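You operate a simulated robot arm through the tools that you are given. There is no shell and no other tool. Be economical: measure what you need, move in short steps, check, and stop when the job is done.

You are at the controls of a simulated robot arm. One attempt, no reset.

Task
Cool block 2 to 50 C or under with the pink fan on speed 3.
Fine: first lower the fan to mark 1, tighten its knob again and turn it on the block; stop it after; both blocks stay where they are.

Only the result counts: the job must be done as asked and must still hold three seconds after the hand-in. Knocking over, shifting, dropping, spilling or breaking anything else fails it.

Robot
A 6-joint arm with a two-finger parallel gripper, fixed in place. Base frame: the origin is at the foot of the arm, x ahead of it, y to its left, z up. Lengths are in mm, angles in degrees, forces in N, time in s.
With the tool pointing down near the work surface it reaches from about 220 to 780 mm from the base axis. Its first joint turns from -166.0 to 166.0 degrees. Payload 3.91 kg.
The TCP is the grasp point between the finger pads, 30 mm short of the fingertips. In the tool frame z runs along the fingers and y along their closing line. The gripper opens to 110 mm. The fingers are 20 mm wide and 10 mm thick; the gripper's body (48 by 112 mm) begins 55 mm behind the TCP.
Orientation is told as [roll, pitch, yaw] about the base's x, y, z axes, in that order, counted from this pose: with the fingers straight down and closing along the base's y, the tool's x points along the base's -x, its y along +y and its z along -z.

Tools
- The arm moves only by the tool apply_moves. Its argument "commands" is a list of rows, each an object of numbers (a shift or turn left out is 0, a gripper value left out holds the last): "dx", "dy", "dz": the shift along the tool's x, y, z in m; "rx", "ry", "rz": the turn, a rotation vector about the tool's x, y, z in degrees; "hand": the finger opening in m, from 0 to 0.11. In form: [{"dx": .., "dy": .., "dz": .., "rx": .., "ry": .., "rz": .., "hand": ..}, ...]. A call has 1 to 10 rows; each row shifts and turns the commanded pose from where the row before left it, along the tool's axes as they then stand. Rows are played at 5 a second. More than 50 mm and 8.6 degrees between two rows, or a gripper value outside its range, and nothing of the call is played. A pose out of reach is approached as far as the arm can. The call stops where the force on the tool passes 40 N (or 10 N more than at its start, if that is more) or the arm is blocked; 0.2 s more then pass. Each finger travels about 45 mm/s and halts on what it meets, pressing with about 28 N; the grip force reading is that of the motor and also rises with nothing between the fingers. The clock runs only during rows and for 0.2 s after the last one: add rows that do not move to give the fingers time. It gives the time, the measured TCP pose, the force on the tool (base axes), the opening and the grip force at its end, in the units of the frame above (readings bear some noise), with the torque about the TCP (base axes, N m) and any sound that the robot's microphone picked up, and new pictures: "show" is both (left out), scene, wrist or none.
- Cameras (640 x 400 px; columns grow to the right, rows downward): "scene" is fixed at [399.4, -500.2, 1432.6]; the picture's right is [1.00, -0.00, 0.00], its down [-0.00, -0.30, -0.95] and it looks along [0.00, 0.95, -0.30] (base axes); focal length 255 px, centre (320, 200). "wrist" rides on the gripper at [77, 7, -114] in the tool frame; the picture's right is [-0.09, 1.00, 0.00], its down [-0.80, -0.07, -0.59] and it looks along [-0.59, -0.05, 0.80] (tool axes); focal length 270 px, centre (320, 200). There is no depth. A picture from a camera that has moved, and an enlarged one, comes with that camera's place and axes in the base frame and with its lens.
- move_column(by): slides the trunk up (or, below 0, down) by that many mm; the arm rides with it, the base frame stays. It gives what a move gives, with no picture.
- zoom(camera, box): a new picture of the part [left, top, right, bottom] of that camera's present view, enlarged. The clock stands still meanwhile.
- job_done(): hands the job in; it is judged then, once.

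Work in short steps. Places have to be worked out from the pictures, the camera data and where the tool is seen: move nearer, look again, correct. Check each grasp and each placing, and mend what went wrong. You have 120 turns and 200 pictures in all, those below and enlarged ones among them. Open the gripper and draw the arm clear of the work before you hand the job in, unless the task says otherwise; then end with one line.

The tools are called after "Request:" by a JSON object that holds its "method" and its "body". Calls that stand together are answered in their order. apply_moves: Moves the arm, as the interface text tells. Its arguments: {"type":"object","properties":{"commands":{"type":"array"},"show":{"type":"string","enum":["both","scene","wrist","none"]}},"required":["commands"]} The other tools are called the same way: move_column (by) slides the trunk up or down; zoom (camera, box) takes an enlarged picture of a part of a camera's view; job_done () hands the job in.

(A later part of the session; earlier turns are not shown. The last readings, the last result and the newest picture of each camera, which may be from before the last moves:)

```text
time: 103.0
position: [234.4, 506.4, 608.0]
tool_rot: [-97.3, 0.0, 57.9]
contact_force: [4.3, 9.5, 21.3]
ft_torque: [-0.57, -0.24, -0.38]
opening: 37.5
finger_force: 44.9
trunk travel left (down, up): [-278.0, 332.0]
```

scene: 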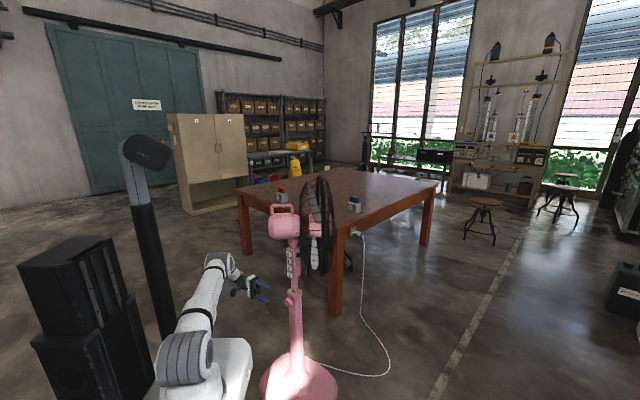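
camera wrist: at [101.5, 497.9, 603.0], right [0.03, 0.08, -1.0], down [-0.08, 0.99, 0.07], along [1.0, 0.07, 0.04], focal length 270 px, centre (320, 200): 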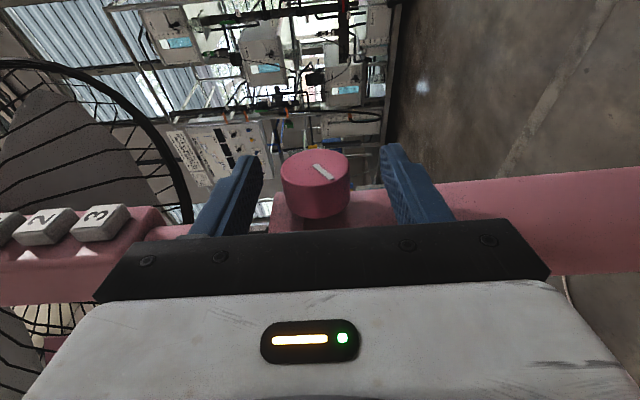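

Gripped. Tighten: turn clockwise 35°.

Request:
{"method": "apply_moves", "body": {"commands": [{"dy": -0.002}, {"rx": -7, "dy": -0.002}, {"rx": -7, "dy": -0.002}, {"rx": -7, "dy": -0.002}, {"rx": -7, "dy": -0.002}, {"rx": -7, "dy": -0.002}], "show": "both"}}

```text
time: 104.4
position: [236.1, 506.4, 620.3]
tool_rot: [-62.4, -0.1, 57.8]
contact_force: [10.4, 1.5, 29.5]
ft_torque: [0.57, -1.31, 0.24]
opening: 37.6
finger_force: 44.9
trunk travel left (down, up): [-278.0, 332.0]
camera wrist: at [105.9, 495.6, 667.8], right [-0.34, 0.32, -0.88], down [0.01, 0.94, 0.34], along [0.94, 0.11, -0.33], focal length 270 px, centre (320, 200)
```

scene: 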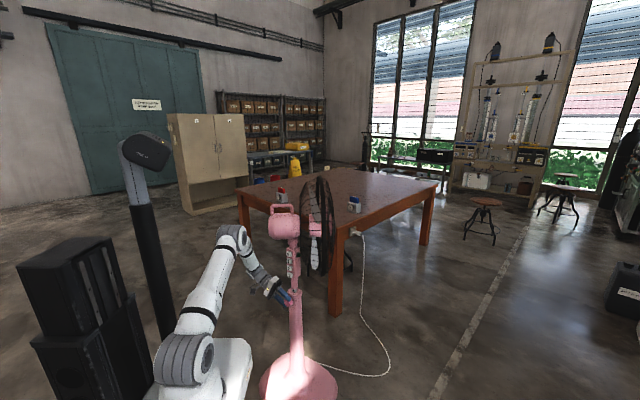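
wrist: 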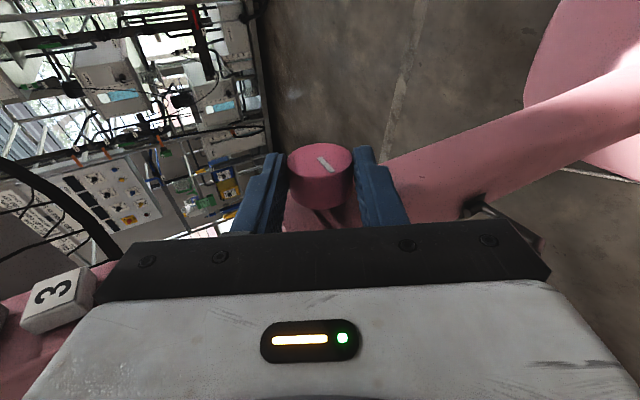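

Knob follows. Regrip and repeat.

Request:
{"method": "apply_moves", "body": {"commands": [{"hand": 0.06}, {"hand": 0.06}, {"rx": 7, "dy": 0.002}, {"rx": 7, "dy": 0.002}, {"rx": 7, "dy": 0.002}, {"rx": 7, "dy": 0.0018}, {"rx": 7, "dy": 0.0018}, {"hand": 0.03}, {"hand": 0.03}, {"hand": 0.03}], "show": "none"}}

Request:
{"method": "apply_moves", "body": {"commands": [{"dy": -0.001}, {"rx": -7, "dy": -0.0024}, {"rx": -7, "dy": -0.0024}, {"rx": -7, "dy": -0.0024}, {"rx": -7, "dy": -0.0024}, {"rx": -7, "dy": -0.0024}], "show": "wrist"}}

```text
time: 106.6
position: [233.2, 506.3, 606.6]
tool_rot: [-97.2, 0.3, 57.9]
contact_force: [-0.3, -3.0, -13.9]
ft_torque: [0.17, 0.23, 0.42]
opening: 37.4
finger_force: 45.2
trunk travel left (down, up): [-278.0, 332.0]
```

```text
time: 108.0
position: [235.6, 505.1, 620.3]
tool_rot: [-62.3, 0.2, 57.8]
contact_force: [8.9, -16.2, -13.2]
ft_torque: [0.84, -0.5, -0.28]
opening: 37.8
finger_force: 44.7
trunk travel left (down, up): [-278.0, 332.0]
camera wrist: at [105.4, 495.9, 668.6], right [-0.35, 0.32, -0.88], down [0.01, 0.94, 0.34], along [0.94, 0.11, -0.33], focal length 270 px, centre (320, 200)
```

wrist: 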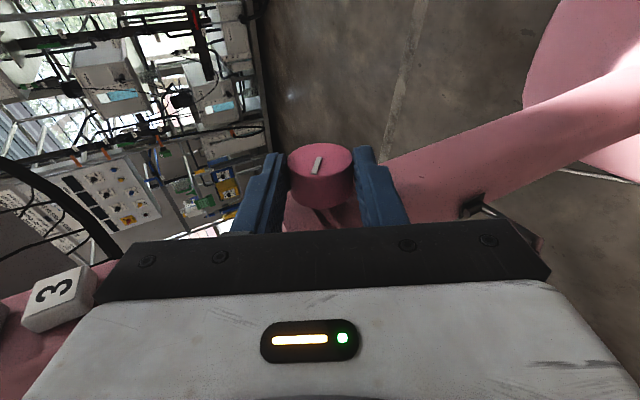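

Request:
{"method": "apply_moves", "body": {"commands": [{"hand": 0.06}, {"hand": 0.06}, {"rx": 7, "dy": 0.0023}, {"rx": 7, "dy": 0.0023}, {"rx": 7, "dy": 0.0023}, {"rx": 7, "dy": 0.0023}, {"rx": 7, "dy": 0.0023}, {"hand": 0.03}, {"hand": 0.03}, {"hand": 0.03}], "show": "none"}}

Request:
{"method": "apply_moves", "body": {"commands": [{"dy": 0.001}, {"rx": -7, "dy": -0.0022}, {"rx": -7, "dy": -0.0022}, {"rx": -7, "dy": -0.0022}, {"rx": -7, "dy": -0.0022}, {"rx": -7, "dy": -0.0022}], "show": "wrist"}}

```text
time: 110.2
position: [231.7, 508.4, 608.2]
tool_rot: [-97.3, 0.5, 57.9]
contact_force: [-0.2, -2.8, -21.1]
ft_torque: [0.2, 0.57, 0.27]
opening: 41.3
finger_force: 10.9
trunk travel left (down, up): [-278.0, 332.0]
```

```text
time: 111.6
position: [234.4, 508.7, 622.3]
tool_rot: [-62.3, -0.1, 57.8]
contact_force: [4.9, -1.9, 0.2]
ft_torque: [0.84, -0.78, 0.27]
opening: 37.8
finger_force: 45.4
trunk travel left (down, up): [-278.0, 332.0]
camera wrist: at [104.2, 497.7, 669.4], right [-0.35, 0.32, -0.88], down [0.01, 0.94, 0.34], along [0.94, 0.11, -0.33], focal length 270 px, centre (320, 200)
```

wrist: 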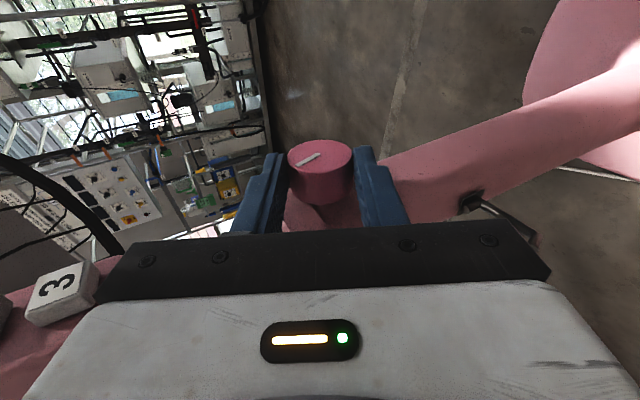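

Slightly more than 20° seems left to the original mark direction. One more stroke to the stop.

Request:
{"method": "apply_moves", "body": {"commands": [{"hand": 0.06}, {"hand": 0.06}, {"rx": 7, "dy": 0.0023}, {"rx": 7, "dy": 0.0023}, {"rx": 7, "dy": 0.0023}, {"rx": 7, "dy": 0.0023}, {"rx": 5, "dy": 0.0023}, {"hand": 0.03}, {"hand": 0.03}, {"hand": 0.03}], "show": "none"}}

Request:
{"method": "apply_moves", "body": {"commands": [{"dy": 0.001}, {"dy": 0.001}, {"rx": -7, "dy": -0.0022}, {"rx": -7, "dy": -0.0022}, {"rx": -7, "dy": -0.0022}, {"rx": -7, "dy": -0.0022}], "show": "wrist"}}

```text
time: 113.8
position: [231.0, 509.0, 607.5]
tool_rot: [-95.3, 0.4, 57.8]
contact_force: [-2.9, -5.0, -16.9]
ft_torque: [0.37, 0.25, 0.1]
opening: 37.3
finger_force: 45.2
trunk travel left (down, up): [-278.0, 332.0]
```

```text
time: 115.2
position: [231.6, 508.4, 620.9]
tool_rot: [-67.3, -0.1, 57.9]
contact_force: [3.9, 2.1, 28.6]
ft_torque: [0.06, -1.41, -0.16]
opening: 37.4
finger_force: 45.0
trunk travel left (down, up): [-278.0, 332.0]
camera wrist: at [98.7, 500.2, 658.4], right [-0.28, 0.28, -0.92], down [-0.02, 0.96, 0.3], along [0.96, 0.1, -0.26], focal length 270 px, centre (320, 200)
```

wrist: 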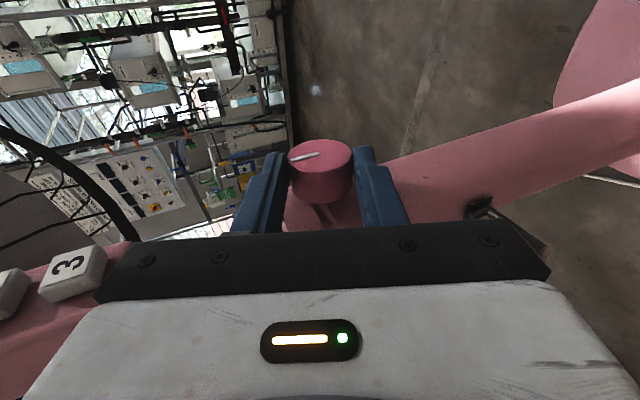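

Mark is almost where it was originally. A bit further to be sure it is tight.

Request:
{"method": "apply_moves", "body": {"commands": [{"rx": -5, "dy": -0.003}, {"rx": -5, "dy": -0.002}, {"rx": 0}], "show": "wrist"}}

Request:
{"method": "zoom", "body": {"camera": "scene", "box": [270, 270, 318, 310]}}

```text
time: 116.0
position: [232.9, 506.6, 623.7]
tool_rot: [-57.5, 0.0, 57.7]
contact_force: [-3.7, -8.0, 14.1]
ft_torque: [-0.25, -0.8, -0.56]
opening: 38.0
finger_force: 44.8
trunk travel left (down, up): [-278.0, 332.0]
stopped in row 3: the force on the tool passed its limit at 41 N (the readings are from after the stop); the commanded pose is now the measured one
camera wrist: at [107.5, 494.5, 680.0], right [-0.4, 0.36, -0.84], down [0.03, 0.92, 0.38], along [0.91, 0.12, -0.39], focal length 270 px, centre (320, 200)
```

wrist: 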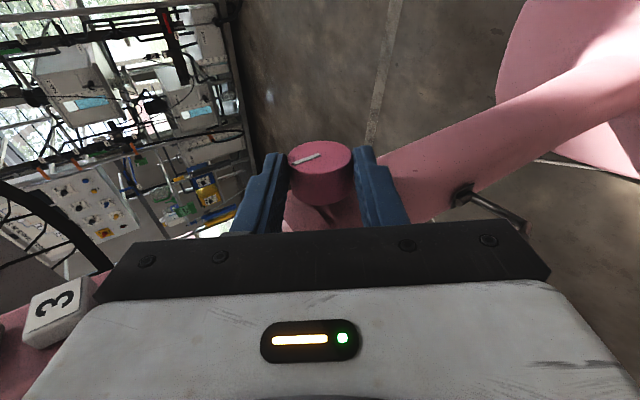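

```text
10.00 times, centred on (294, 290) of scene
camera zoom: at [399.4, -500.2, 1432.6], right [1.0, 0.0, 0.0], down [0.0, -0.3, -0.95], along [0.0, 0.95, -0.3], focal length 2551 px, centre (580, -700)
```

zoom: 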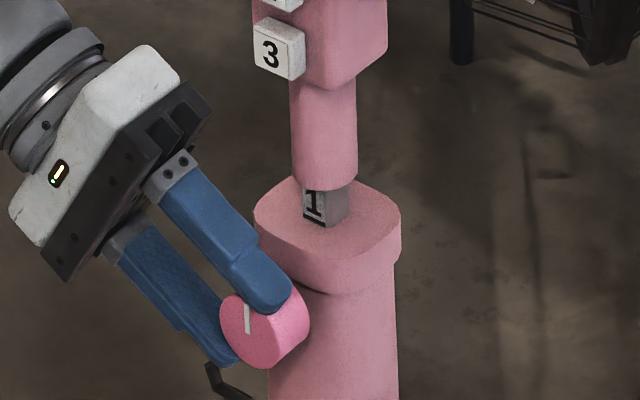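

Tight: the knob mark is vertical again and the grip slipped at the stop, and mark 1 is still at the collar. I release, level the hand and back out.

Request:
{"method": "apply_moves", "body": {"commands": [{"hand": 0.07}, {"hand": 0.07}, {"hand": 0.07}, {"rx": 8, "dy": 0.0023}, {"rx": 8, "dy": 0.0023}, {"rx": 8, "dy": 0.0023}, {"rx": 8, "dy": 0.0023}, {"dz": -0.03}, {"dz": -0.03}, {"dz": -0.02}], "show": "wrist"}}

```text
time: 118.2
position: [163.3, 551.0, 615.7]
tool_rot: [-89.4, 0.1, 57.9]
contact_force: [0.0, 0.7, 0.1]
ft_torque: [0.01, -0.01, 0.01]
opening: 70.2
finger_force: 0.2
trunk travel left (down, up): [-278.0, 332.0]
camera wrist: at [25.5, 546.9, 610.1], right [0.04, 0.08, -1.0], down [-0.08, 0.99, 0.07], along [1.0, 0.07, 0.04], focal length 270 px, centre (320, 200)
```

wrist: 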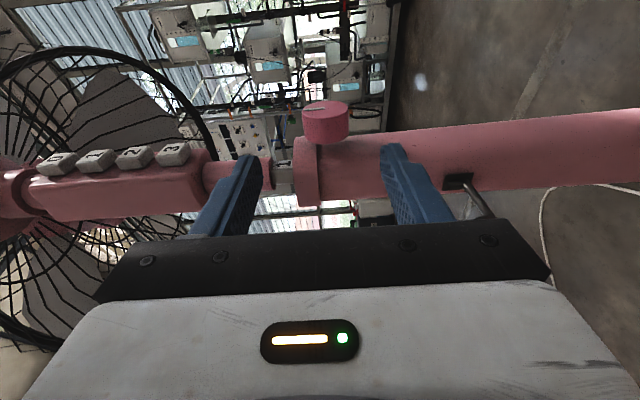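

Now back to the handle: tilt the hand down, step left, raise trunk.

Request:
{"method": "apply_moves", "body": {"commands": [{"rx": -8.5}, {"rx": -8.5}, {"rx": -8.5}, {"rx": -8.5}, {"rx": -8.5}, {"rx": -8.5}, {"rx": -8.5}, {"rx": -8.5}, {"rx": -8.5}, {"rx": -8.5}], "show": "none"}}

Request:
{"method": "apply_moves", "body": {"commands": [{"rx": -4.5, "dy": 0.03}, {"dy": 0.03, "dx": 0.03}, {"dy": 0.03, "dx": 0.03}, {"dy": 0.03, "dx": 0.03}, {"dz": -0.045}, {"dz": -0.045}, {"dz": -0.045}], "show": "none"}}

Request:
{"method": "move_column", "body": {"by": 330}}

```text
time: 120.4
position: [164.4, 551.9, 615.4]
tool_rot: [-4.3, 0.0, 57.9]
contact_force: [-0.7, -0.2, -0.1]
ft_torque: [0.0, -0.02, 0.01]
opening: 70.1
finger_force: 0.0
trunk travel left (down, up): [-278.0, 332.0]
```

```text
time: 122.0
position: [13.4, 537.6, 747.8]
tool_rot: [0.1, 0.0, 57.9]
contact_force: [-0.5, 0.3, -0.9]
ft_torque: [-0.02, -0.04, 0.0]
opening: 70.1
finger_force: 0.1
trunk travel left (down, up): [-278.0, 332.0]
```

```text
time: 125.2
position: [14.7, 537.4, 1078.6]
tool_rot: [0.1, 0.1, 57.8]
contact_force: [0.1, -0.7, -0.3]
ft_torque: [-0.01, 0.01, 0.02]
opening: 69.8
finger_force: 0.1
trunk travel left (down, up): [-608.0, 2.0]
```

Request:
{"method": "apply_moves", "body": {"commands": [{"dz": -0.045}, {"dz": -0.045}, {"dz": -0.04}, {"rz": 8}, {"rz": 8}, {"rz": 8}, {"rz": 8}, {"rz": 8}, {"rz": 8}, {"rz": 7}], "show": "none"}}

Request:
{"method": "apply_moves", "body": {"commands": [{"dx": -0.043, "dy": 0.0}, {"dx": -0.043}, {"dx": -0.043}, {"dx": -0.043}, {"dx": -0.043}], "show": "both"}}

```text
time: 127.5
position: [14.6, 538.6, 1208.1]
tool_rot: [0.1, 0.2, 2.7]
contact_force: [-0.1, 0.0, 0.2]
ft_torque: [-0.02, -0.02, -0.01]
opening: 70.1
finger_force: 0.1
trunk travel left (down, up): [-608.0, 2.0]
```

```text
time: 128.7
position: [229.6, 548.0, 1208.0]
tool_rot: [0.0, 0.2, 2.9]
contact_force: [-0.2, -0.6, 0.1]
ft_torque: [-0.03, -0.05, 0.02]
opening: 69.8
finger_force: 0.1
trunk travel left (down, up): [-608.0, 2.0]
camera wrist: at [153.0, 551.9, 1322.6], right [0.04, 1.0, 0.0], down [0.81, -0.03, 0.59], along [0.59, -0.02, -0.81], focal length 270 px, centre (320, 200)
```

scene: 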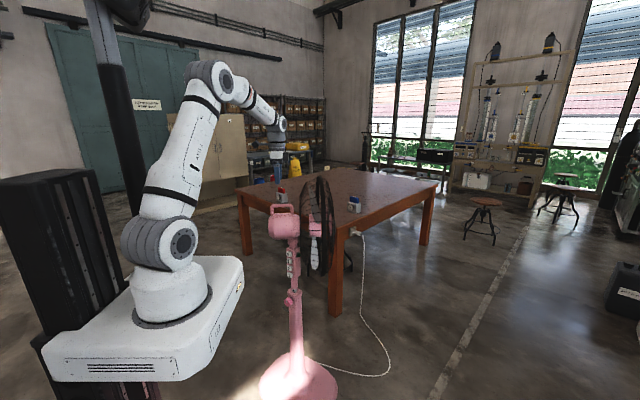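
wrist: 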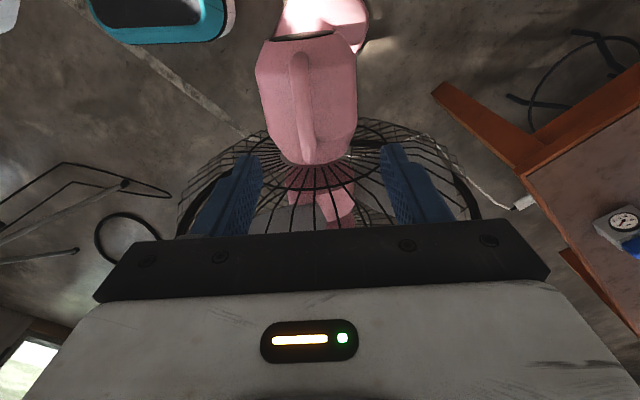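

Shift to y≈534, descend to grip height and close.

Request:
{"method": "apply_moves", "body": {"commands": [{"dy": -0.014, "dz": 0.03}, {"dz": 0.03}, {"dz": 0.03}, {"dz": 0.033}, {"hand": 0.05}, {"hand": 0.03}, {"hand": 0.008}, {"hand": 0.008}, {"hand": 0.008}], "show": "wrist"}}

```text
time: 130.7
position: [229.4, 534.4, 1085.8]
tool_rot: [0.0, 0.2, 2.9]
contact_force: [0.8, 5.9, 0.1]
ft_torque: [0.03, 0.11, 0.57]
opening: 15.7
finger_force: 45.4
trunk travel left (down, up): [-608.0, 2.0]
camera wrist: at [151.5, 536.8, 1200.6], right [0.04, 1.0, 0.0], down [0.8, -0.03, 0.59], along [0.59, -0.02, -0.8], focal length 270 px, centre (320, 200)
```

wrist: 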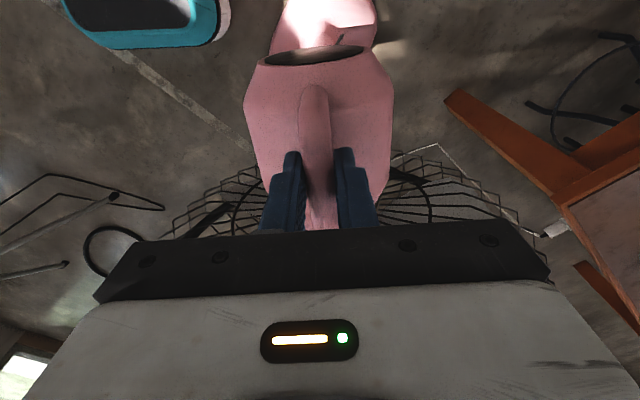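

Handle gripped. I swing it counter-clockwise about the pole axis (~(278, 537)), two small steps first.

Request:
{"method": "apply_moves", "body": {"commands": [{"rz": -5, "dy": -0.0043, "dx": -0.0002}, {"rz": -5, "dy": -0.0043, "dx": -0.0002}, {"rz": 0}], "show": "wrist"}}

```text
time: 131.4
position: [229.6, 526.1, 1085.3]
tool_rot: [0.0, 0.1, 12.9]
contact_force: [-1.3, 2.5, 4.3]
ft_torque: [-0.01, 0.14, 0.02]
opening: 15.7
finger_force: 45.3
trunk travel left (down, up): [-608.0, 2.0]
camera wrist: at [153.5, 514.8, 1200.6], right [-0.14, 0.99, 0.0], down [0.8, 0.11, 0.59], along [0.59, 0.08, -0.81], focal length 270 px, centre (320, 200)
```

wrist: 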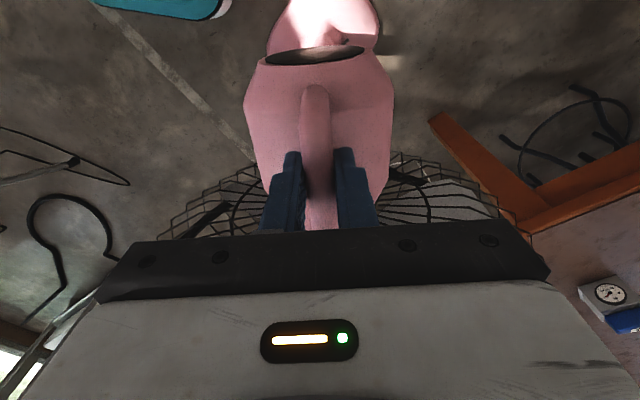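

Pans easily. Block 2 triangulates to about (656, 1345, 782), so the heading should be ~65°. I turn 52° more.

Request:
{"method": "apply_moves", "body": {"commands": [{"rz": -6.5, "dy": -0.0055, "dx": -0.0003}, {"rz": -6.5, "dy": -0.0055, "dx": -0.0003}, {"rz": -6.5, "dy": -0.0055, "dx": -0.0003}, {"rz": -6.5, "dy": -0.0055, "dx": -0.0003}, {"rz": 0}], "show": "scene"}}

Request:
{"method": "apply_moves", "body": {"commands": [{"rz": -6.5, "dy": -0.0055, "dx": -0.0003}, {"rz": -6.5, "dy": -0.0055, "dx": -0.0003}, {"rz": -6.5, "dy": -0.0055, "dx": -0.0003}, {"rz": -6.5, "dy": -0.0055, "dx": -0.0003}, {"rz": 0}], "show": "both"}}

```text
time: 132.7
position: [240.0, 505.1, 1086.0]
tool_rot: [0.1, 0.1, 38.9]
contact_force: [1.5, -12.8, 11.5]
ft_torque: [-0.72, 0.76, -0.71]
opening: 15.7
finger_force: 44.9
trunk travel left (down, up): [-608.0, 2.0]
```

scene: 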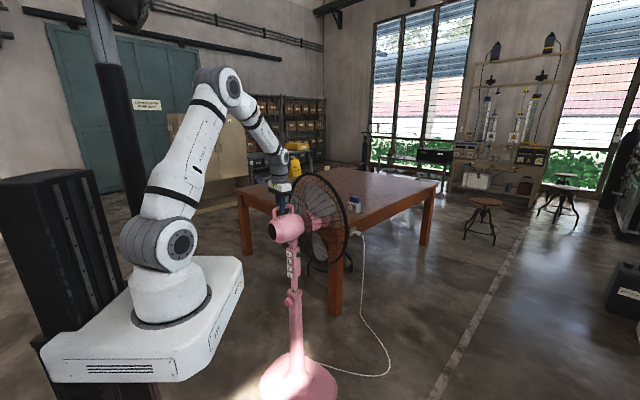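

```text
time: 133.8
position: [258.2, 490.6, 1085.1]
tool_rot: [0.1, 0.0, 64.9]
contact_force: [6.0, -20.5, 3.7]
ft_torque: [-0.14, -0.12, -0.83]
opening: 16.1
finger_force: 45.6
trunk travel left (down, up): [-608.0, 2.0]
camera wrist: at [219.8, 422.6, 1200.4], right [-0.86, 0.5, 0.0], down [0.41, 0.7, 0.59], along [0.3, 0.51, -0.8], focal length 270 px, centre (320, 200)
```

scene: 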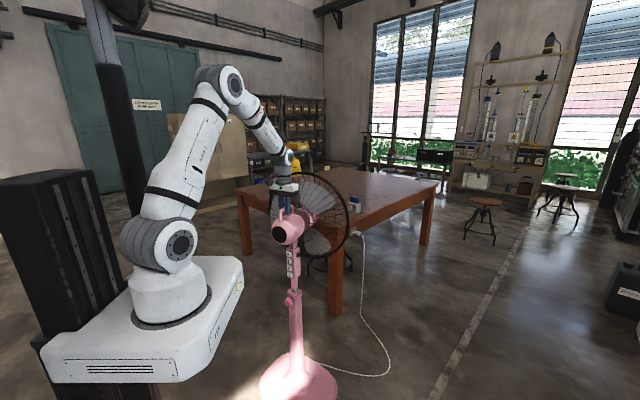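
wrist: 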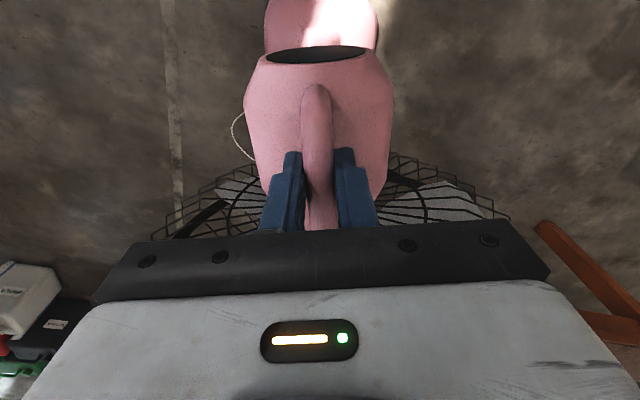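

Fan is now turned to ~65°. I release, lift and check the aim.

Request:
{"method": "apply_moves", "body": {"commands": [{"hand": 0.04}, {"hand": 0.06}, {"hand": 0.06}, {"dz": -0.04}, {"dz": -0.045}, {"dz": -0.045}, {"dx": 0.015, "dy": 0.045}, {"dx": 0.015, "dy": 0.045}, {"dx": 0.015, "dy": 0.045}, {"dx": 0.015, "dy": 0.045}], "show": "scene"}}

Request:
{"method": "zoom", "body": {"camera": "scene", "box": [240, 150, 400, 300]}}

```text
time: 136.1
position: [68.7, 512.8, 1215.2]
tool_rot: [0.0, 0.1, 64.9]
contact_force: [0.2, 0.0, 1.4]
ft_torque: [-0.03, -0.04, -0.02]
opening: 60.0
finger_force: 0.1
trunk travel left (down, up): [-608.0, 2.0]
```

scene: 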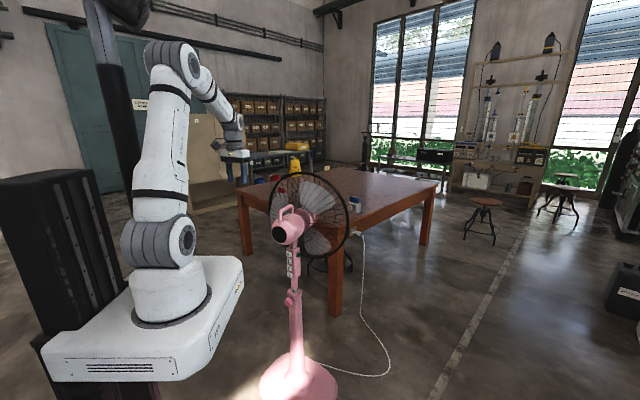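

```text
2.67 times, centred on (320, 225) of scene
camera zoom: at [399.4, -500.2, 1432.6], right [1.0, 0.0, 0.0], down [0.0, -0.3, -0.95], along [0.0, 0.95, -0.3], focal length 680 px, centre (320, 133)
```

zoom: 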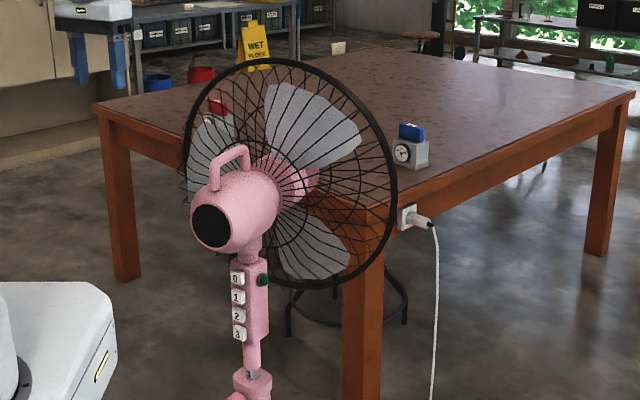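

Aim is good: the ring centre fits a 65° heading over block 2. Now go to the left side at button height for pressing with closed fingers.

Request:
{"method": "apply_moves", "body": {"commands": [{"rz": 7, "dy": 0.03}, {"dy": 0.02, "hand": 0.0}, {"dz": 0.03}, {"dz": 0.03}], "show": "none"}}

Request:
{"method": "move_column", "body": {"by": -190}}

Request:
{"method": "apply_moves", "body": {"commands": [{"dz": 0.045}, {"dz": 0.045}, {"dz": 0.045}, {"dz": 0.045}, {"dz": 0.037}, {"dx": -0.03, "dy": -0.02}, {"dx": -0.03, "dy": -0.03}], "show": "scene"}}

```text
time: 137.1
position: [26.2, 538.7, 1157.0]
tool_rot: [0.1, 0.2, 57.9]
contact_force: [0.4, -0.1, 0.5]
ft_torque: [-0.02, 0.01, 0.02]
opening: 0.2
finger_force: 10.1
trunk travel left (down, up): [-608.0, 2.0]
```

```text
time: 139.1
position: [26.5, 537.7, 966.3]
tool_rot: [0.2, 0.2, 57.9]
contact_force: [-0.1, 0.1, 0.2]
ft_torque: [0.0, -0.01, 0.01]
opening: 0.1
finger_force: 27.6
trunk travel left (down, up): [-418.0, 192.0]
```

```text
time: 140.7
position: [99.6, 561.6, 748.3]
tool_rot: [0.1, 0.2, 57.9]
contact_force: [0.1, 0.6, -0.7]
ft_torque: [0.0, 0.0, 0.01]
opening: 0.0
finger_force: 28.5
trunk travel left (down, up): [-418.0, 192.0]
```

scene: 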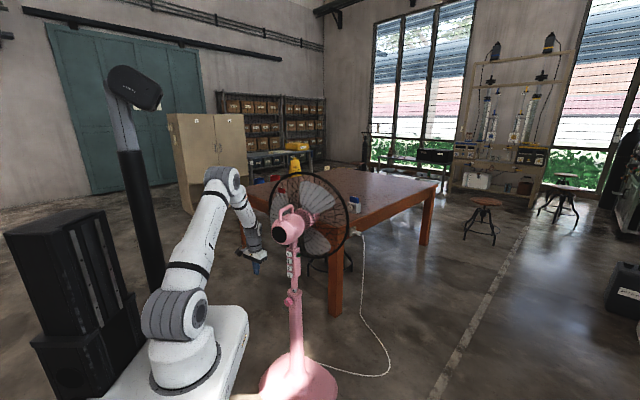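

Tilt the hand to horizontal.

Request:
{"method": "apply_moves", "body": {"commands": [{"rx": 8.5, "dx": 0.02}, {"rx": 8.5, "dx": 0.01}, {"rx": 8.5}, {"rx": 8.5}, {"rx": 8.5}, {"rx": 8.5}, {"rx": 8.5}, {"rx": 8.5}, {"rx": 8.5}, {"rx": 8.5}], "show": "both"}}

```text
time: 142.9
position: [84.1, 535.9, 749.5]
tool_rot: [-85.1, 0.1, 57.8]
contact_force: [-1.3, 0.1, 0.0]
ft_torque: [-0.01, 0.0, -0.02]
opening: 0.0
finger_force: 27.8
trunk travel left (down, up): [-418.0, 192.0]
camera wrist: at [-54.8, 531.7, 752.8], right [-0.03, 0.12, -0.99], down [-0.07, 0.99, 0.12], along [1.0, 0.07, -0.02], focal length 270 px, centre (320, 200)
```

scene: 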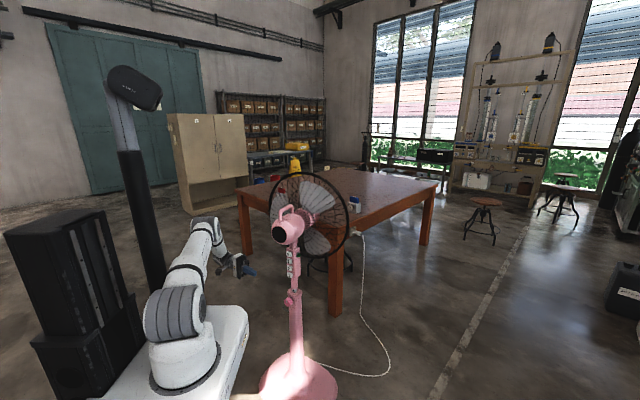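
wrist: 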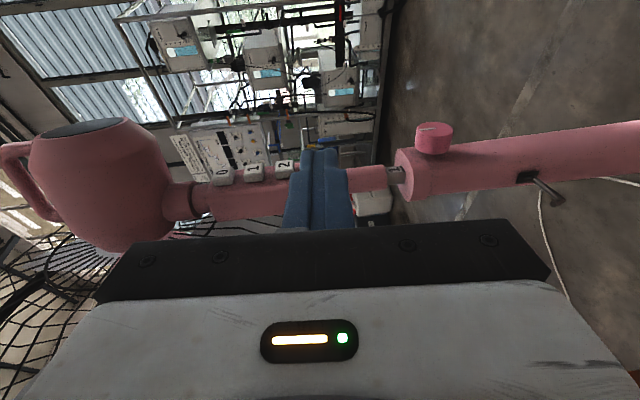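

Buttons: 0 at z≈855, 3 at z≈747. I level and move in front of button 3, standing off ~30 mm.

Request:
{"method": "apply_moves", "body": {"commands": [{"rx": 4.5, "dx": -0.015}, {"dz": 0.035, "dx": -0.01}, {"dz": 0.035}, {"dz": 0.035}, {"dz": 0.03}], "show": "both"}}

Request:
{"method": "zoom", "body": {"camera": "scene", "box": [250, 220, 330, 290]}}

```text
time: 144.1
position: [217.3, 478.1, 747.4]
tool_rot: [-89.3, 0.1, 57.8]
contact_force: [0.0, 0.7, -0.4]
ft_torque: [0.0, 0.01, 0.0]
opening: 0.1
finger_force: 28.3
out of reach, approached as far as the arm can: row 1
trunk travel left (down, up): [-418.0, 192.0]
camera wrist: at [77.9, 473.3, 741.8], right [0.04, 0.08, -1.0], down [-0.08, 0.99, 0.08], along [1.0, 0.07, 0.04], focal length 270 px, centre (320, 200)
```

scene: 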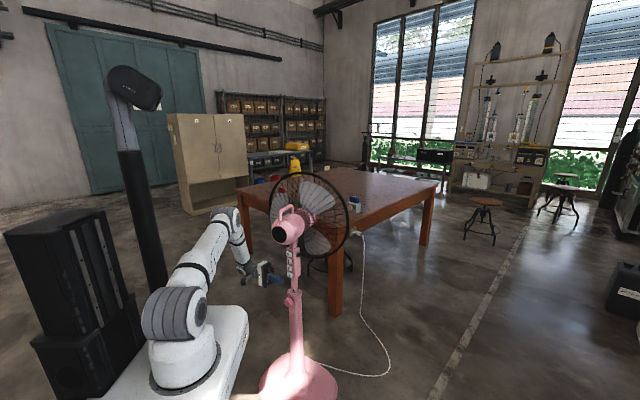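
wrist: 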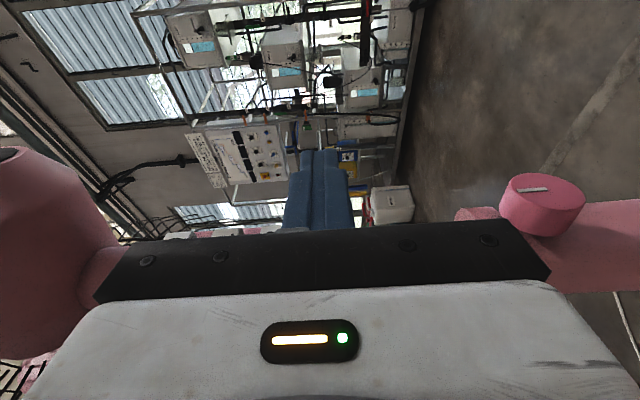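

```text
5.71 times, centred on (290, 255) of scene
camera zoom: at [399.4, -500.2, 1432.6], right [1.0, 0.0, 0.0], down [0.0, -0.3, -0.95], along [0.0, 0.95, -0.3], focal length 1458 px, centre (491, -114)
```

zoom: 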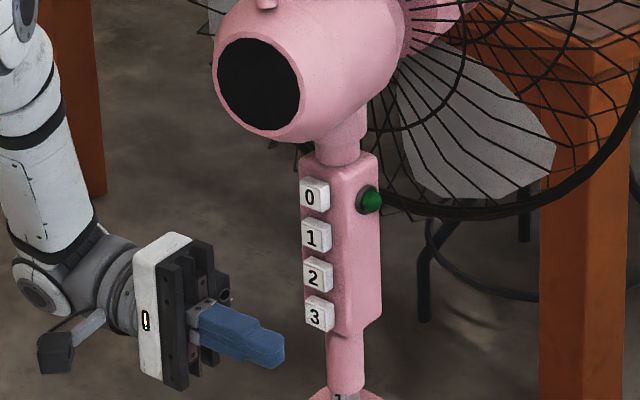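

Nearly aligned. I move 32 mm inward, 2 mm up, and look again before pressing.

Request:
{"method": "apply_moves", "body": {"commands": [{"dx": -0.016, "dy": -0.002}, {"dx": -0.016}], "show": "wrist"}}

Request:
{"method": "zoom", "body": {"camera": "scene", "box": [270, 240, 310, 275]}}

```text
time: 144.7
position: [234.3, 504.2, 748.6]
tool_rot: [-89.5, 0.1, 57.9]
contact_force: [0.8, -0.8, 0.2]
ft_torque: [0.02, 0.03, 0.02]
opening: 0.0
finger_force: 27.8
trunk travel left (down, up): [-418.0, 192.0]
camera wrist: at [95.1, 500.7, 743.6], right [0.04, 0.08, -1.0], down [-0.08, 0.99, 0.08], along [1.0, 0.07, 0.04], focal length 270 px, centre (320, 200)
```

wrist: 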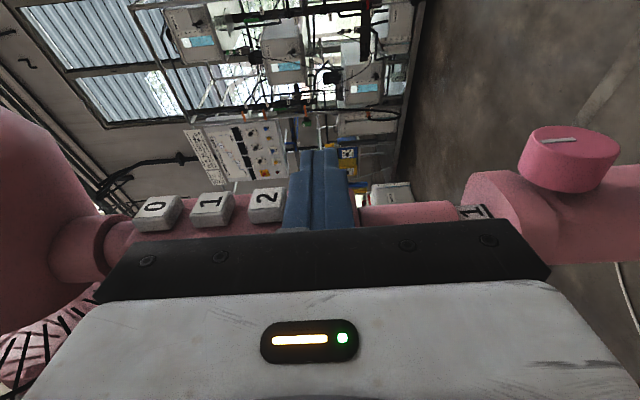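

```text
11.43 times, centred on (290, 258) of scene
camera zoom: at [399.4, -500.2, 1432.6], right [1.0, 0.0, 0.0], down [0.0, -0.3, -0.95], along [0.0, 0.95, -0.3], focal length 2915 px, centre (663, -457)
```

zoom: 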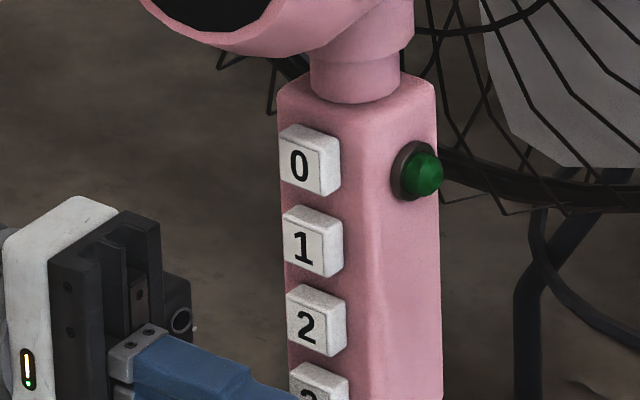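

Aligned with button 3 (pixel column 320). Press in small steps.

Request:
{"method": "apply_moves", "body": {"commands": [{"dx": -0.004}, {"dx": -0.004}, {"dx": -0.003}], "show": "none"}}

Request:
{"method": "zoom", "body": {"camera": "scene", "box": [265, 245, 310, 285]}}

```text
time: 145.5
position: [238.4, 514.3, 747.3]
tool_rot: [-89.3, 0.1, 57.8]
contact_force: [-1.8, -0.3, -0.3]
ft_torque: [-0.01, 0.0, -0.06]
opening: 0.1
finger_force: 28.1
trunk travel left (down, up): [-418.0, 192.0]
```

```text
10.00 times, centred on (288, 265) of scene
camera zoom: at [399.4, -500.2, 1432.6], right [1.0, 0.0, 0.0], down [0.0, -0.3, -0.95], along [0.0, 0.95, -0.3], focal length 2551 px, centre (645, -450)
```

zoom: 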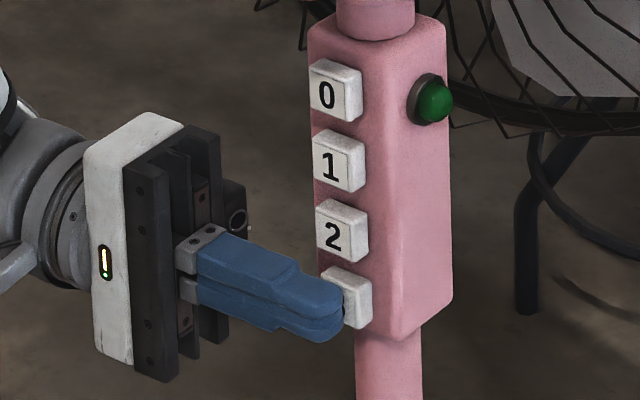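

Request:
{"method": "apply_moves", "body": {"commands": [{"dx": -0.003}, {"dx": -0.003}], "show": "none"}}

Request:
{"method": "zoom", "body": {"camera": "scene", "box": [265, 245, 310, 285]}}

```text
time: 146.1
position: [241.2, 518.3, 749.9]
tool_rot: [-89.4, 0.2, 57.7]
contact_force: [-8.0, -16.5, -1.0]
ft_torque: [0.06, 0.15, -0.59]
opening: 0.0
finger_force: 27.7
trunk travel left (down, up): [-418.0, 192.0]
heard: click
```

```text
10.00 times, centred on (288, 265) of scene
camera zoom: at [399.4, -500.2, 1432.6], right [1.0, 0.0, 0.0], down [0.0, -0.3, -0.95], along [0.0, 0.95, -0.3], focal length 2551 px, centre (645, -450)
```

zoom: 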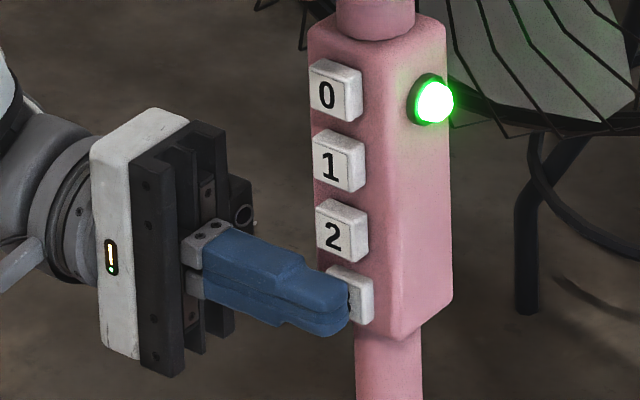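

Click and the lamp is lit. I back off and wait, checking the gauge.

Request:
{"method": "apply_moves", "body": {"commands": [{"dx": 0.015}, {"dx": 0.015}, {"dy": 0}, {"dy": 0}, {"dy": 0}, {"dy": 0}, {"dy": 0}, {"dy": 0}, {"dy": 0}, {"dy": 0}], "show": "none"}}

Request:
{"method": "zoom", "body": {"camera": "scene", "box": [335, 190, 367, 215]}}

```text
time: 148.3
position: [226.4, 493.7, 748.2]
tool_rot: [-89.4, 0.1, 57.8]
contact_force: [-0.4, 0.4, -0.8]
ft_torque: [0.03, -0.02, -0.01]
opening: 0.0
finger_force: 27.7
trunk travel left (down, up): [-418.0, 192.0]
```

```text
16.00 times, centred on (351, 202) of scene
camera zoom: at [399.4, -500.2, 1432.6], right [1.0, 0.0, 0.0], down [0.0, -0.3, -0.95], along [0.0, 0.95, -0.3], focal length 4082 px, centre (-176, 160)
```

zoom: 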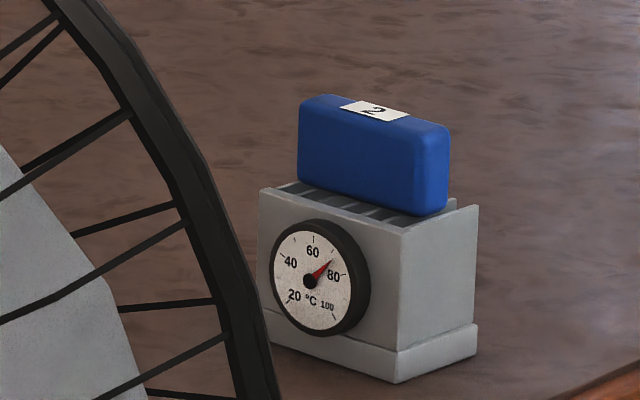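

It's cooling well (~73 C). Meanwhile I move up in front of button 0.

Request:
{"method": "apply_moves", "body": {"commands": [{"dx": 0.01}, {"dy": -0.03}, {"dy": -0.03}, {"dy": -0.03}, {"dy": -0.018}, {"dy": 0}], "show": "both"}}

Request:
{"method": "zoom", "body": {"camera": "scene", "box": [335, 190, 367, 215]}}

```text
time: 149.7
position: [223.2, 484.5, 858.7]
tool_rot: [-89.4, 0.0, 57.9]
contact_force: [-1.1, -0.7, -0.4]
ft_torque: [0.02, 0.04, 0.04]
opening: 0.0
finger_force: 27.5
trunk travel left (down, up): [-418.0, 192.0]
camera wrist: at [83.7, 479.8, 852.4], right [0.04, 0.08, -1.0], down [-0.08, 0.99, 0.08], along [1.0, 0.07, 0.04], focal length 270 px, centre (320, 200)
```

scene: 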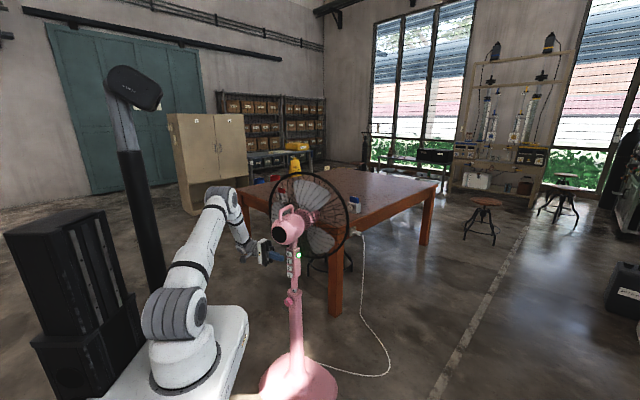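
wrist: 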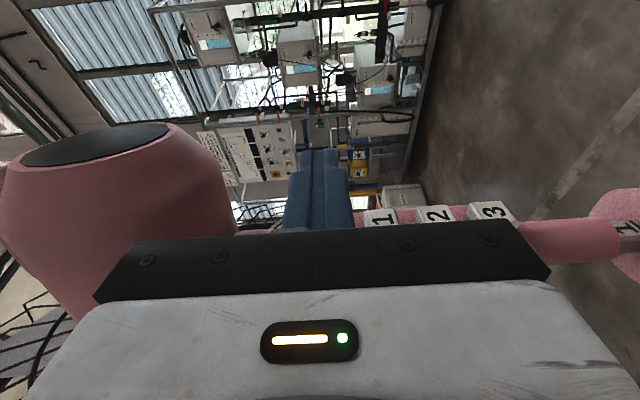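

```text
16.00 times, centred on (351, 202) of scene
camera zoom: at [399.4, -500.2, 1432.6], right [1.0, 0.0, 0.0], down [0.0, -0.3, -0.95], along [0.0, 0.95, -0.3], focal length 4082 px, centre (-176, 160)
```

zoom: 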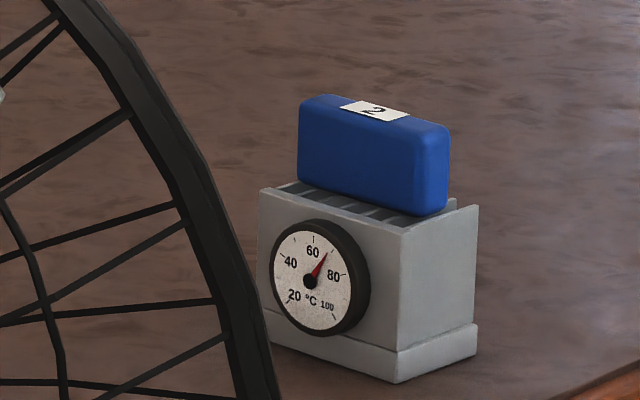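

About 67 C. I trim 4 mm down to align with button 0, approach, and keep waiting.

Request:
{"method": "apply_moves", "body": {"commands": [{"dy": 0.004, "dx": -0.01}, {"dx": -0.008}, {"dy": 0}, {"dy": 0}, {"dy": 0}, {"dy": 0}, {"dy": 0}, {"dy": 0}, {"dy": 0}, {"dy": 0}], "show": "wrist"}}

Request:
{"method": "apply_moves", "body": {"commands": [{"dy": 0}, {"dy": 0}, {"dy": 0}, {"dy": 0}, {"dy": 0}, {"dy": 0}, {"dy": 0}, {"dy": 0}, {"dy": 0}, {"dy": 0}], "show": "none"}}

Request:
{"method": "zoom", "body": {"camera": "scene", "box": [335, 190, 367, 215]}}

```text
time: 151.9
position: [232.5, 498.6, 853.4]
tool_rot: [-89.4, 0.1, 57.9]
contact_force: [0.1, -0.1, 0.3]
ft_torque: [0.0, -0.02, -0.01]
opening: 0.0
finger_force: 28.1
trunk travel left (down, up): [-418.0, 192.0]
camera wrist: at [93.8, 494.9, 848.5], right [0.04, 0.08, -1.0], down [-0.08, 0.99, 0.08], along [1.0, 0.07, 0.04], focal length 270 px, centre (320, 200)
```

wrist: 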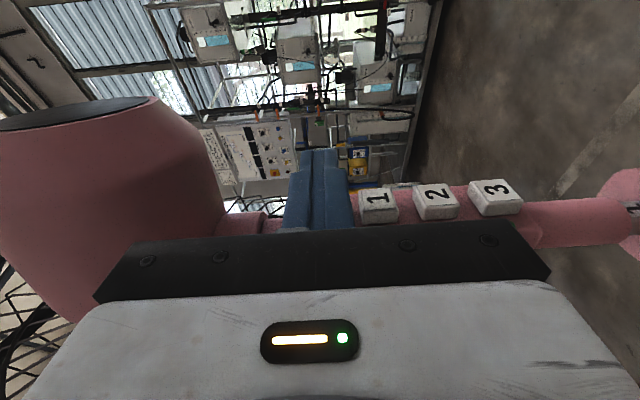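

```text
time: 154.1
position: [231.3, 499.9, 853.8]
tool_rot: [-89.4, 0.1, 57.9]
contact_force: [0.7, 0.3, -0.4]
ft_torque: [-0.02, 0.02, 0.0]
opening: 0.0
finger_force: 28.2
trunk travel left (down, up): [-418.0, 192.0]
```

```text
16.00 times, centred on (351, 202) of scene
camera zoom: at [399.4, -500.2, 1432.6], right [1.0, 0.0, 0.0], down [0.0, -0.3, -0.95], along [0.0, 0.95, -0.3], focal length 4082 px, centre (-176, 160)
```

zoom: 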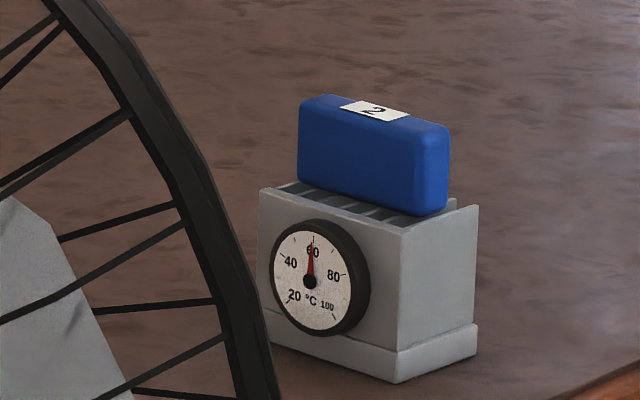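

About 60 C. Keep waiting roughly 11 s more.

Request:
{"method": "apply_moves", "body": {"commands": [{"dy": 0}, {"dy": 0}, {"dy": 0}, {"dy": 0}, {"dy": 0}, {"dy": 0}, {"dy": 0}, {"dy": 0}, {"dy": 0}, {"dy": 0}], "show": "none"}}

Request:
{"method": "apply_moves", "body": {"commands": [{"dy": 0}, {"dy": 0}, {"dy": 0}, {"dy": 0}, {"dy": 0}, {"dy": 0}, {"dy": 0}, {"dy": 0}, {"dy": 0}, {"dy": 0}], "show": "none"}}

Request:
{"method": "apply_moves", "body": {"commands": [{"dy": 0}, {"dy": 0}, {"dy": 0}, {"dy": 0}, {"dy": 0}, {"dy": 0}, {"dy": 0}, {"dy": 0}, {"dy": 0}, {"dy": 0}], "show": "none"}}

Request:
{"method": "apply_moves", "body": {"commands": [{"dy": 0}, {"dy": 0}, {"dy": 0}, {"dy": 0}, {"dy": 0}, {"dy": 0}, {"dy": 0}, {"dy": 0}, {"dy": 0}, {"dy": 0}], "show": "none"}}

Request:
{"method": "apply_moves", "body": {"commands": [{"dy": 0}, {"dy": 0}, {"dy": 0}, {"dy": 0}, {"dy": 0}, {"dy": 0}, {"dy": 0}, {"dy": 0}, {"dy": 0}, {"dy": 0}], "show": "none"}}

Request:
{"method": "zoom", "body": {"camera": "scene", "box": [335, 190, 367, 215]}}

```text
time: 156.3
position: [231.6, 499.3, 853.4]
tool_rot: [-89.4, 0.1, 58.0]
contact_force: [-0.7, 0.7, 0.1]
ft_torque: [0.0, -0.01, 0.01]
opening: 0.0
finger_force: 28.0
trunk travel left (down, up): [-418.0, 192.0]
```

```text
time: 158.5
position: [231.5, 500.0, 855.8]
tool_rot: [-89.4, 0.1, 57.9]
contact_force: [0.2, -0.3, 0.2]
ft_torque: [0.01, 0.04, -0.01]
opening: 0.0
finger_force: 28.3
trunk travel left (down, up): [-418.0, 192.0]
```

```text
time: 160.7
position: [231.8, 499.0, 854.6]
tool_rot: [-89.4, 0.1, 57.9]
contact_force: [-0.5, 0.2, -0.2]
ft_torque: [0.01, -0.03, 0.01]
opening: 0.1
finger_force: 28.0
trunk travel left (down, up): [-418.0, 192.0]
```

```text
time: 162.9
position: [232.6, 500.2, 853.7]
tool_rot: [-89.4, 0.1, 57.9]
contact_force: [-0.3, -0.1, -0.9]
ft_torque: [0.02, 0.02, -0.03]
opening: 0.0
finger_force: 27.8
trunk travel left (down, up): [-418.0, 192.0]
```

```text
time: 165.1
position: [231.3, 499.7, 854.4]
tool_rot: [-89.4, 0.1, 58.0]
contact_force: [-0.4, 0.9, -0.5]
ft_torque: [-0.02, 0.02, 0.03]
opening: 0.2
finger_force: 27.6
trunk travel left (down, up): [-418.0, 192.0]
```

```text
16.00 times, centred on (351, 202) of scene
camera zoom: at [399.4, -500.2, 1432.6], right [1.0, 0.0, 0.0], down [0.0, -0.3, -0.95], along [0.0, 0.95, -0.3], focal length 4082 px, centre (-176, 160)
```

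zoom: 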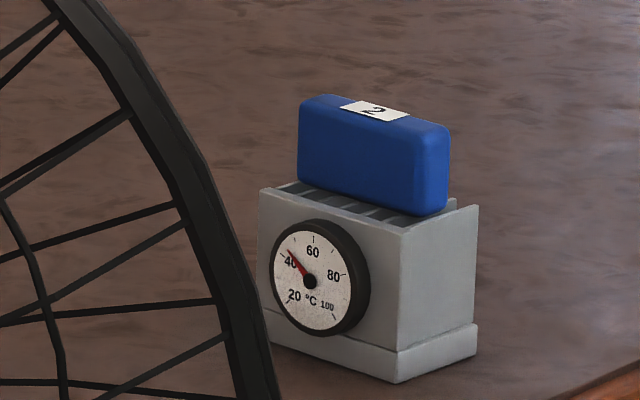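

The gauge reads about 43 C. Press button 0.

Request:
{"method": "apply_moves", "body": {"commands": [{"dx": -0.008}, {"dx": -0.006}, {"dx": -0.003}, {"dx": -0.003}], "show": "none"}}

Request:
{"method": "zoom", "body": {"camera": "scene", "box": [265, 230, 310, 270]}}

```text
time: 166.1
position: [241.0, 516.1, 853.6]
tool_rot: [-89.5, 0.2, 57.8]
contact_force: [-5.0, -6.1, -2.2]
ft_torque: [0.06, 0.17, -0.22]
opening: 0.4
finger_force: 28.6
trunk travel left (down, up): [-418.0, 192.0]
heard: click
```

```text
10.00 times, centred on (288, 250) of scene
camera zoom: at [399.4, -500.2, 1432.6], right [1.0, 0.0, 0.0], down [0.0, -0.3, -0.95], along [0.0, 0.95, -0.3], focal length 2551 px, centre (645, -300)
```

zoom: 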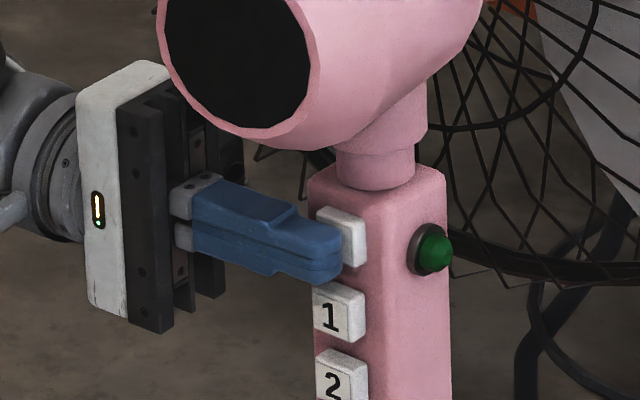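

Click, lamp off. Back out outward, then retreat left and open the gripper.

Request:
{"method": "apply_moves", "body": {"commands": [{"dx": 0.015}, {"dx": 0.02}, {"dx": 0.01, "dz": -0.02}, {"dz": -0.035}, {"dz": -0.035, "hand": 0.04}, {"hand": 0.06}, {"dy": 0}, {"dy": 0}], "show": "scene"}}

Request:
{"method": "zoom", "body": {"camera": "scene", "box": [240, 150, 400, 300]}}

Request:
{"method": "zoom", "body": {"camera": "scene", "box": [335, 190, 367, 215]}}

Request:
{"method": "zoom", "body": {"camera": "scene", "box": [270, 270, 318, 310]}}

```text
time: 167.9
position: [141.9, 525.6, 854.9]
tool_rot: [-89.5, 0.1, 57.9]
contact_force: [0.1, 0.2, 0.4]
ft_torque: [0.01, -0.02, 0.04]
opening: 60.1
finger_force: 0.1
trunk travel left (down, up): [-418.0, 192.0]
```

scene: 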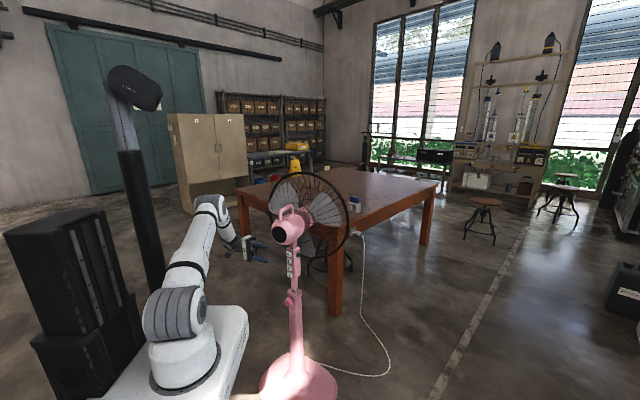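

```text
2.67 times, centred on (320, 225) of scene
camera zoom: at [399.4, -500.2, 1432.6], right [1.0, 0.0, 0.0], down [0.0, -0.3, -0.95], along [0.0, 0.95, -0.3], focal length 680 px, centre (320, 133)
```

zoom: 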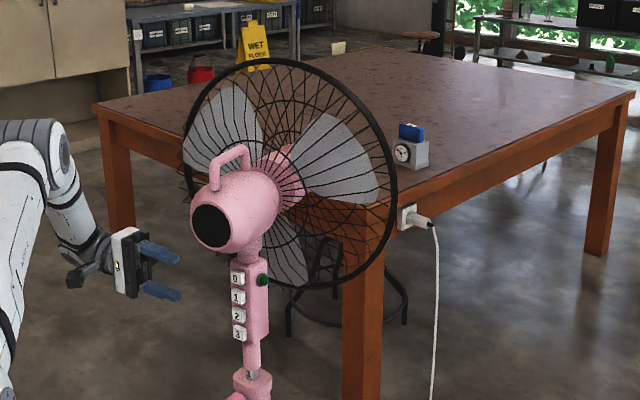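

```text
16.00 times, centred on (351, 202) of scene
camera zoom: at [399.4, -500.2, 1432.6], right [1.0, 0.0, 0.0], down [0.0, -0.3, -0.95], along [0.0, 0.95, -0.3], focal length 4082 px, centre (-176, 160)
```

zoom: 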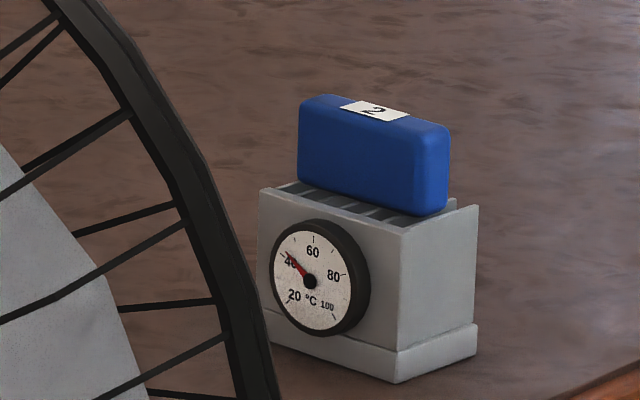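

```text
10.00 times, centred on (294, 290) of scene
camera zoom: at [399.4, -500.2, 1432.6], right [1.0, 0.0, 0.0], down [0.0, -0.3, -0.95], along [0.0, 0.95, -0.3], focal length 2551 px, centre (580, -700)
```

zoom: 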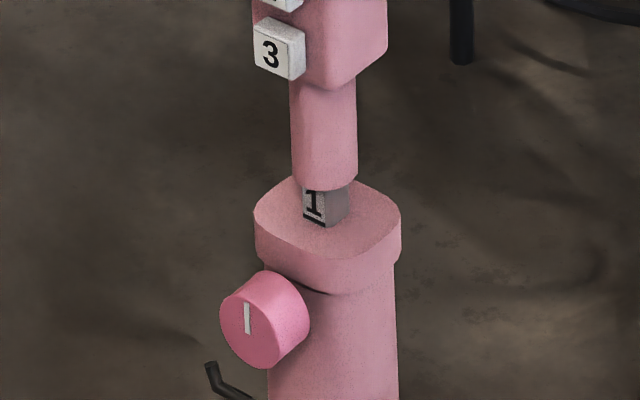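

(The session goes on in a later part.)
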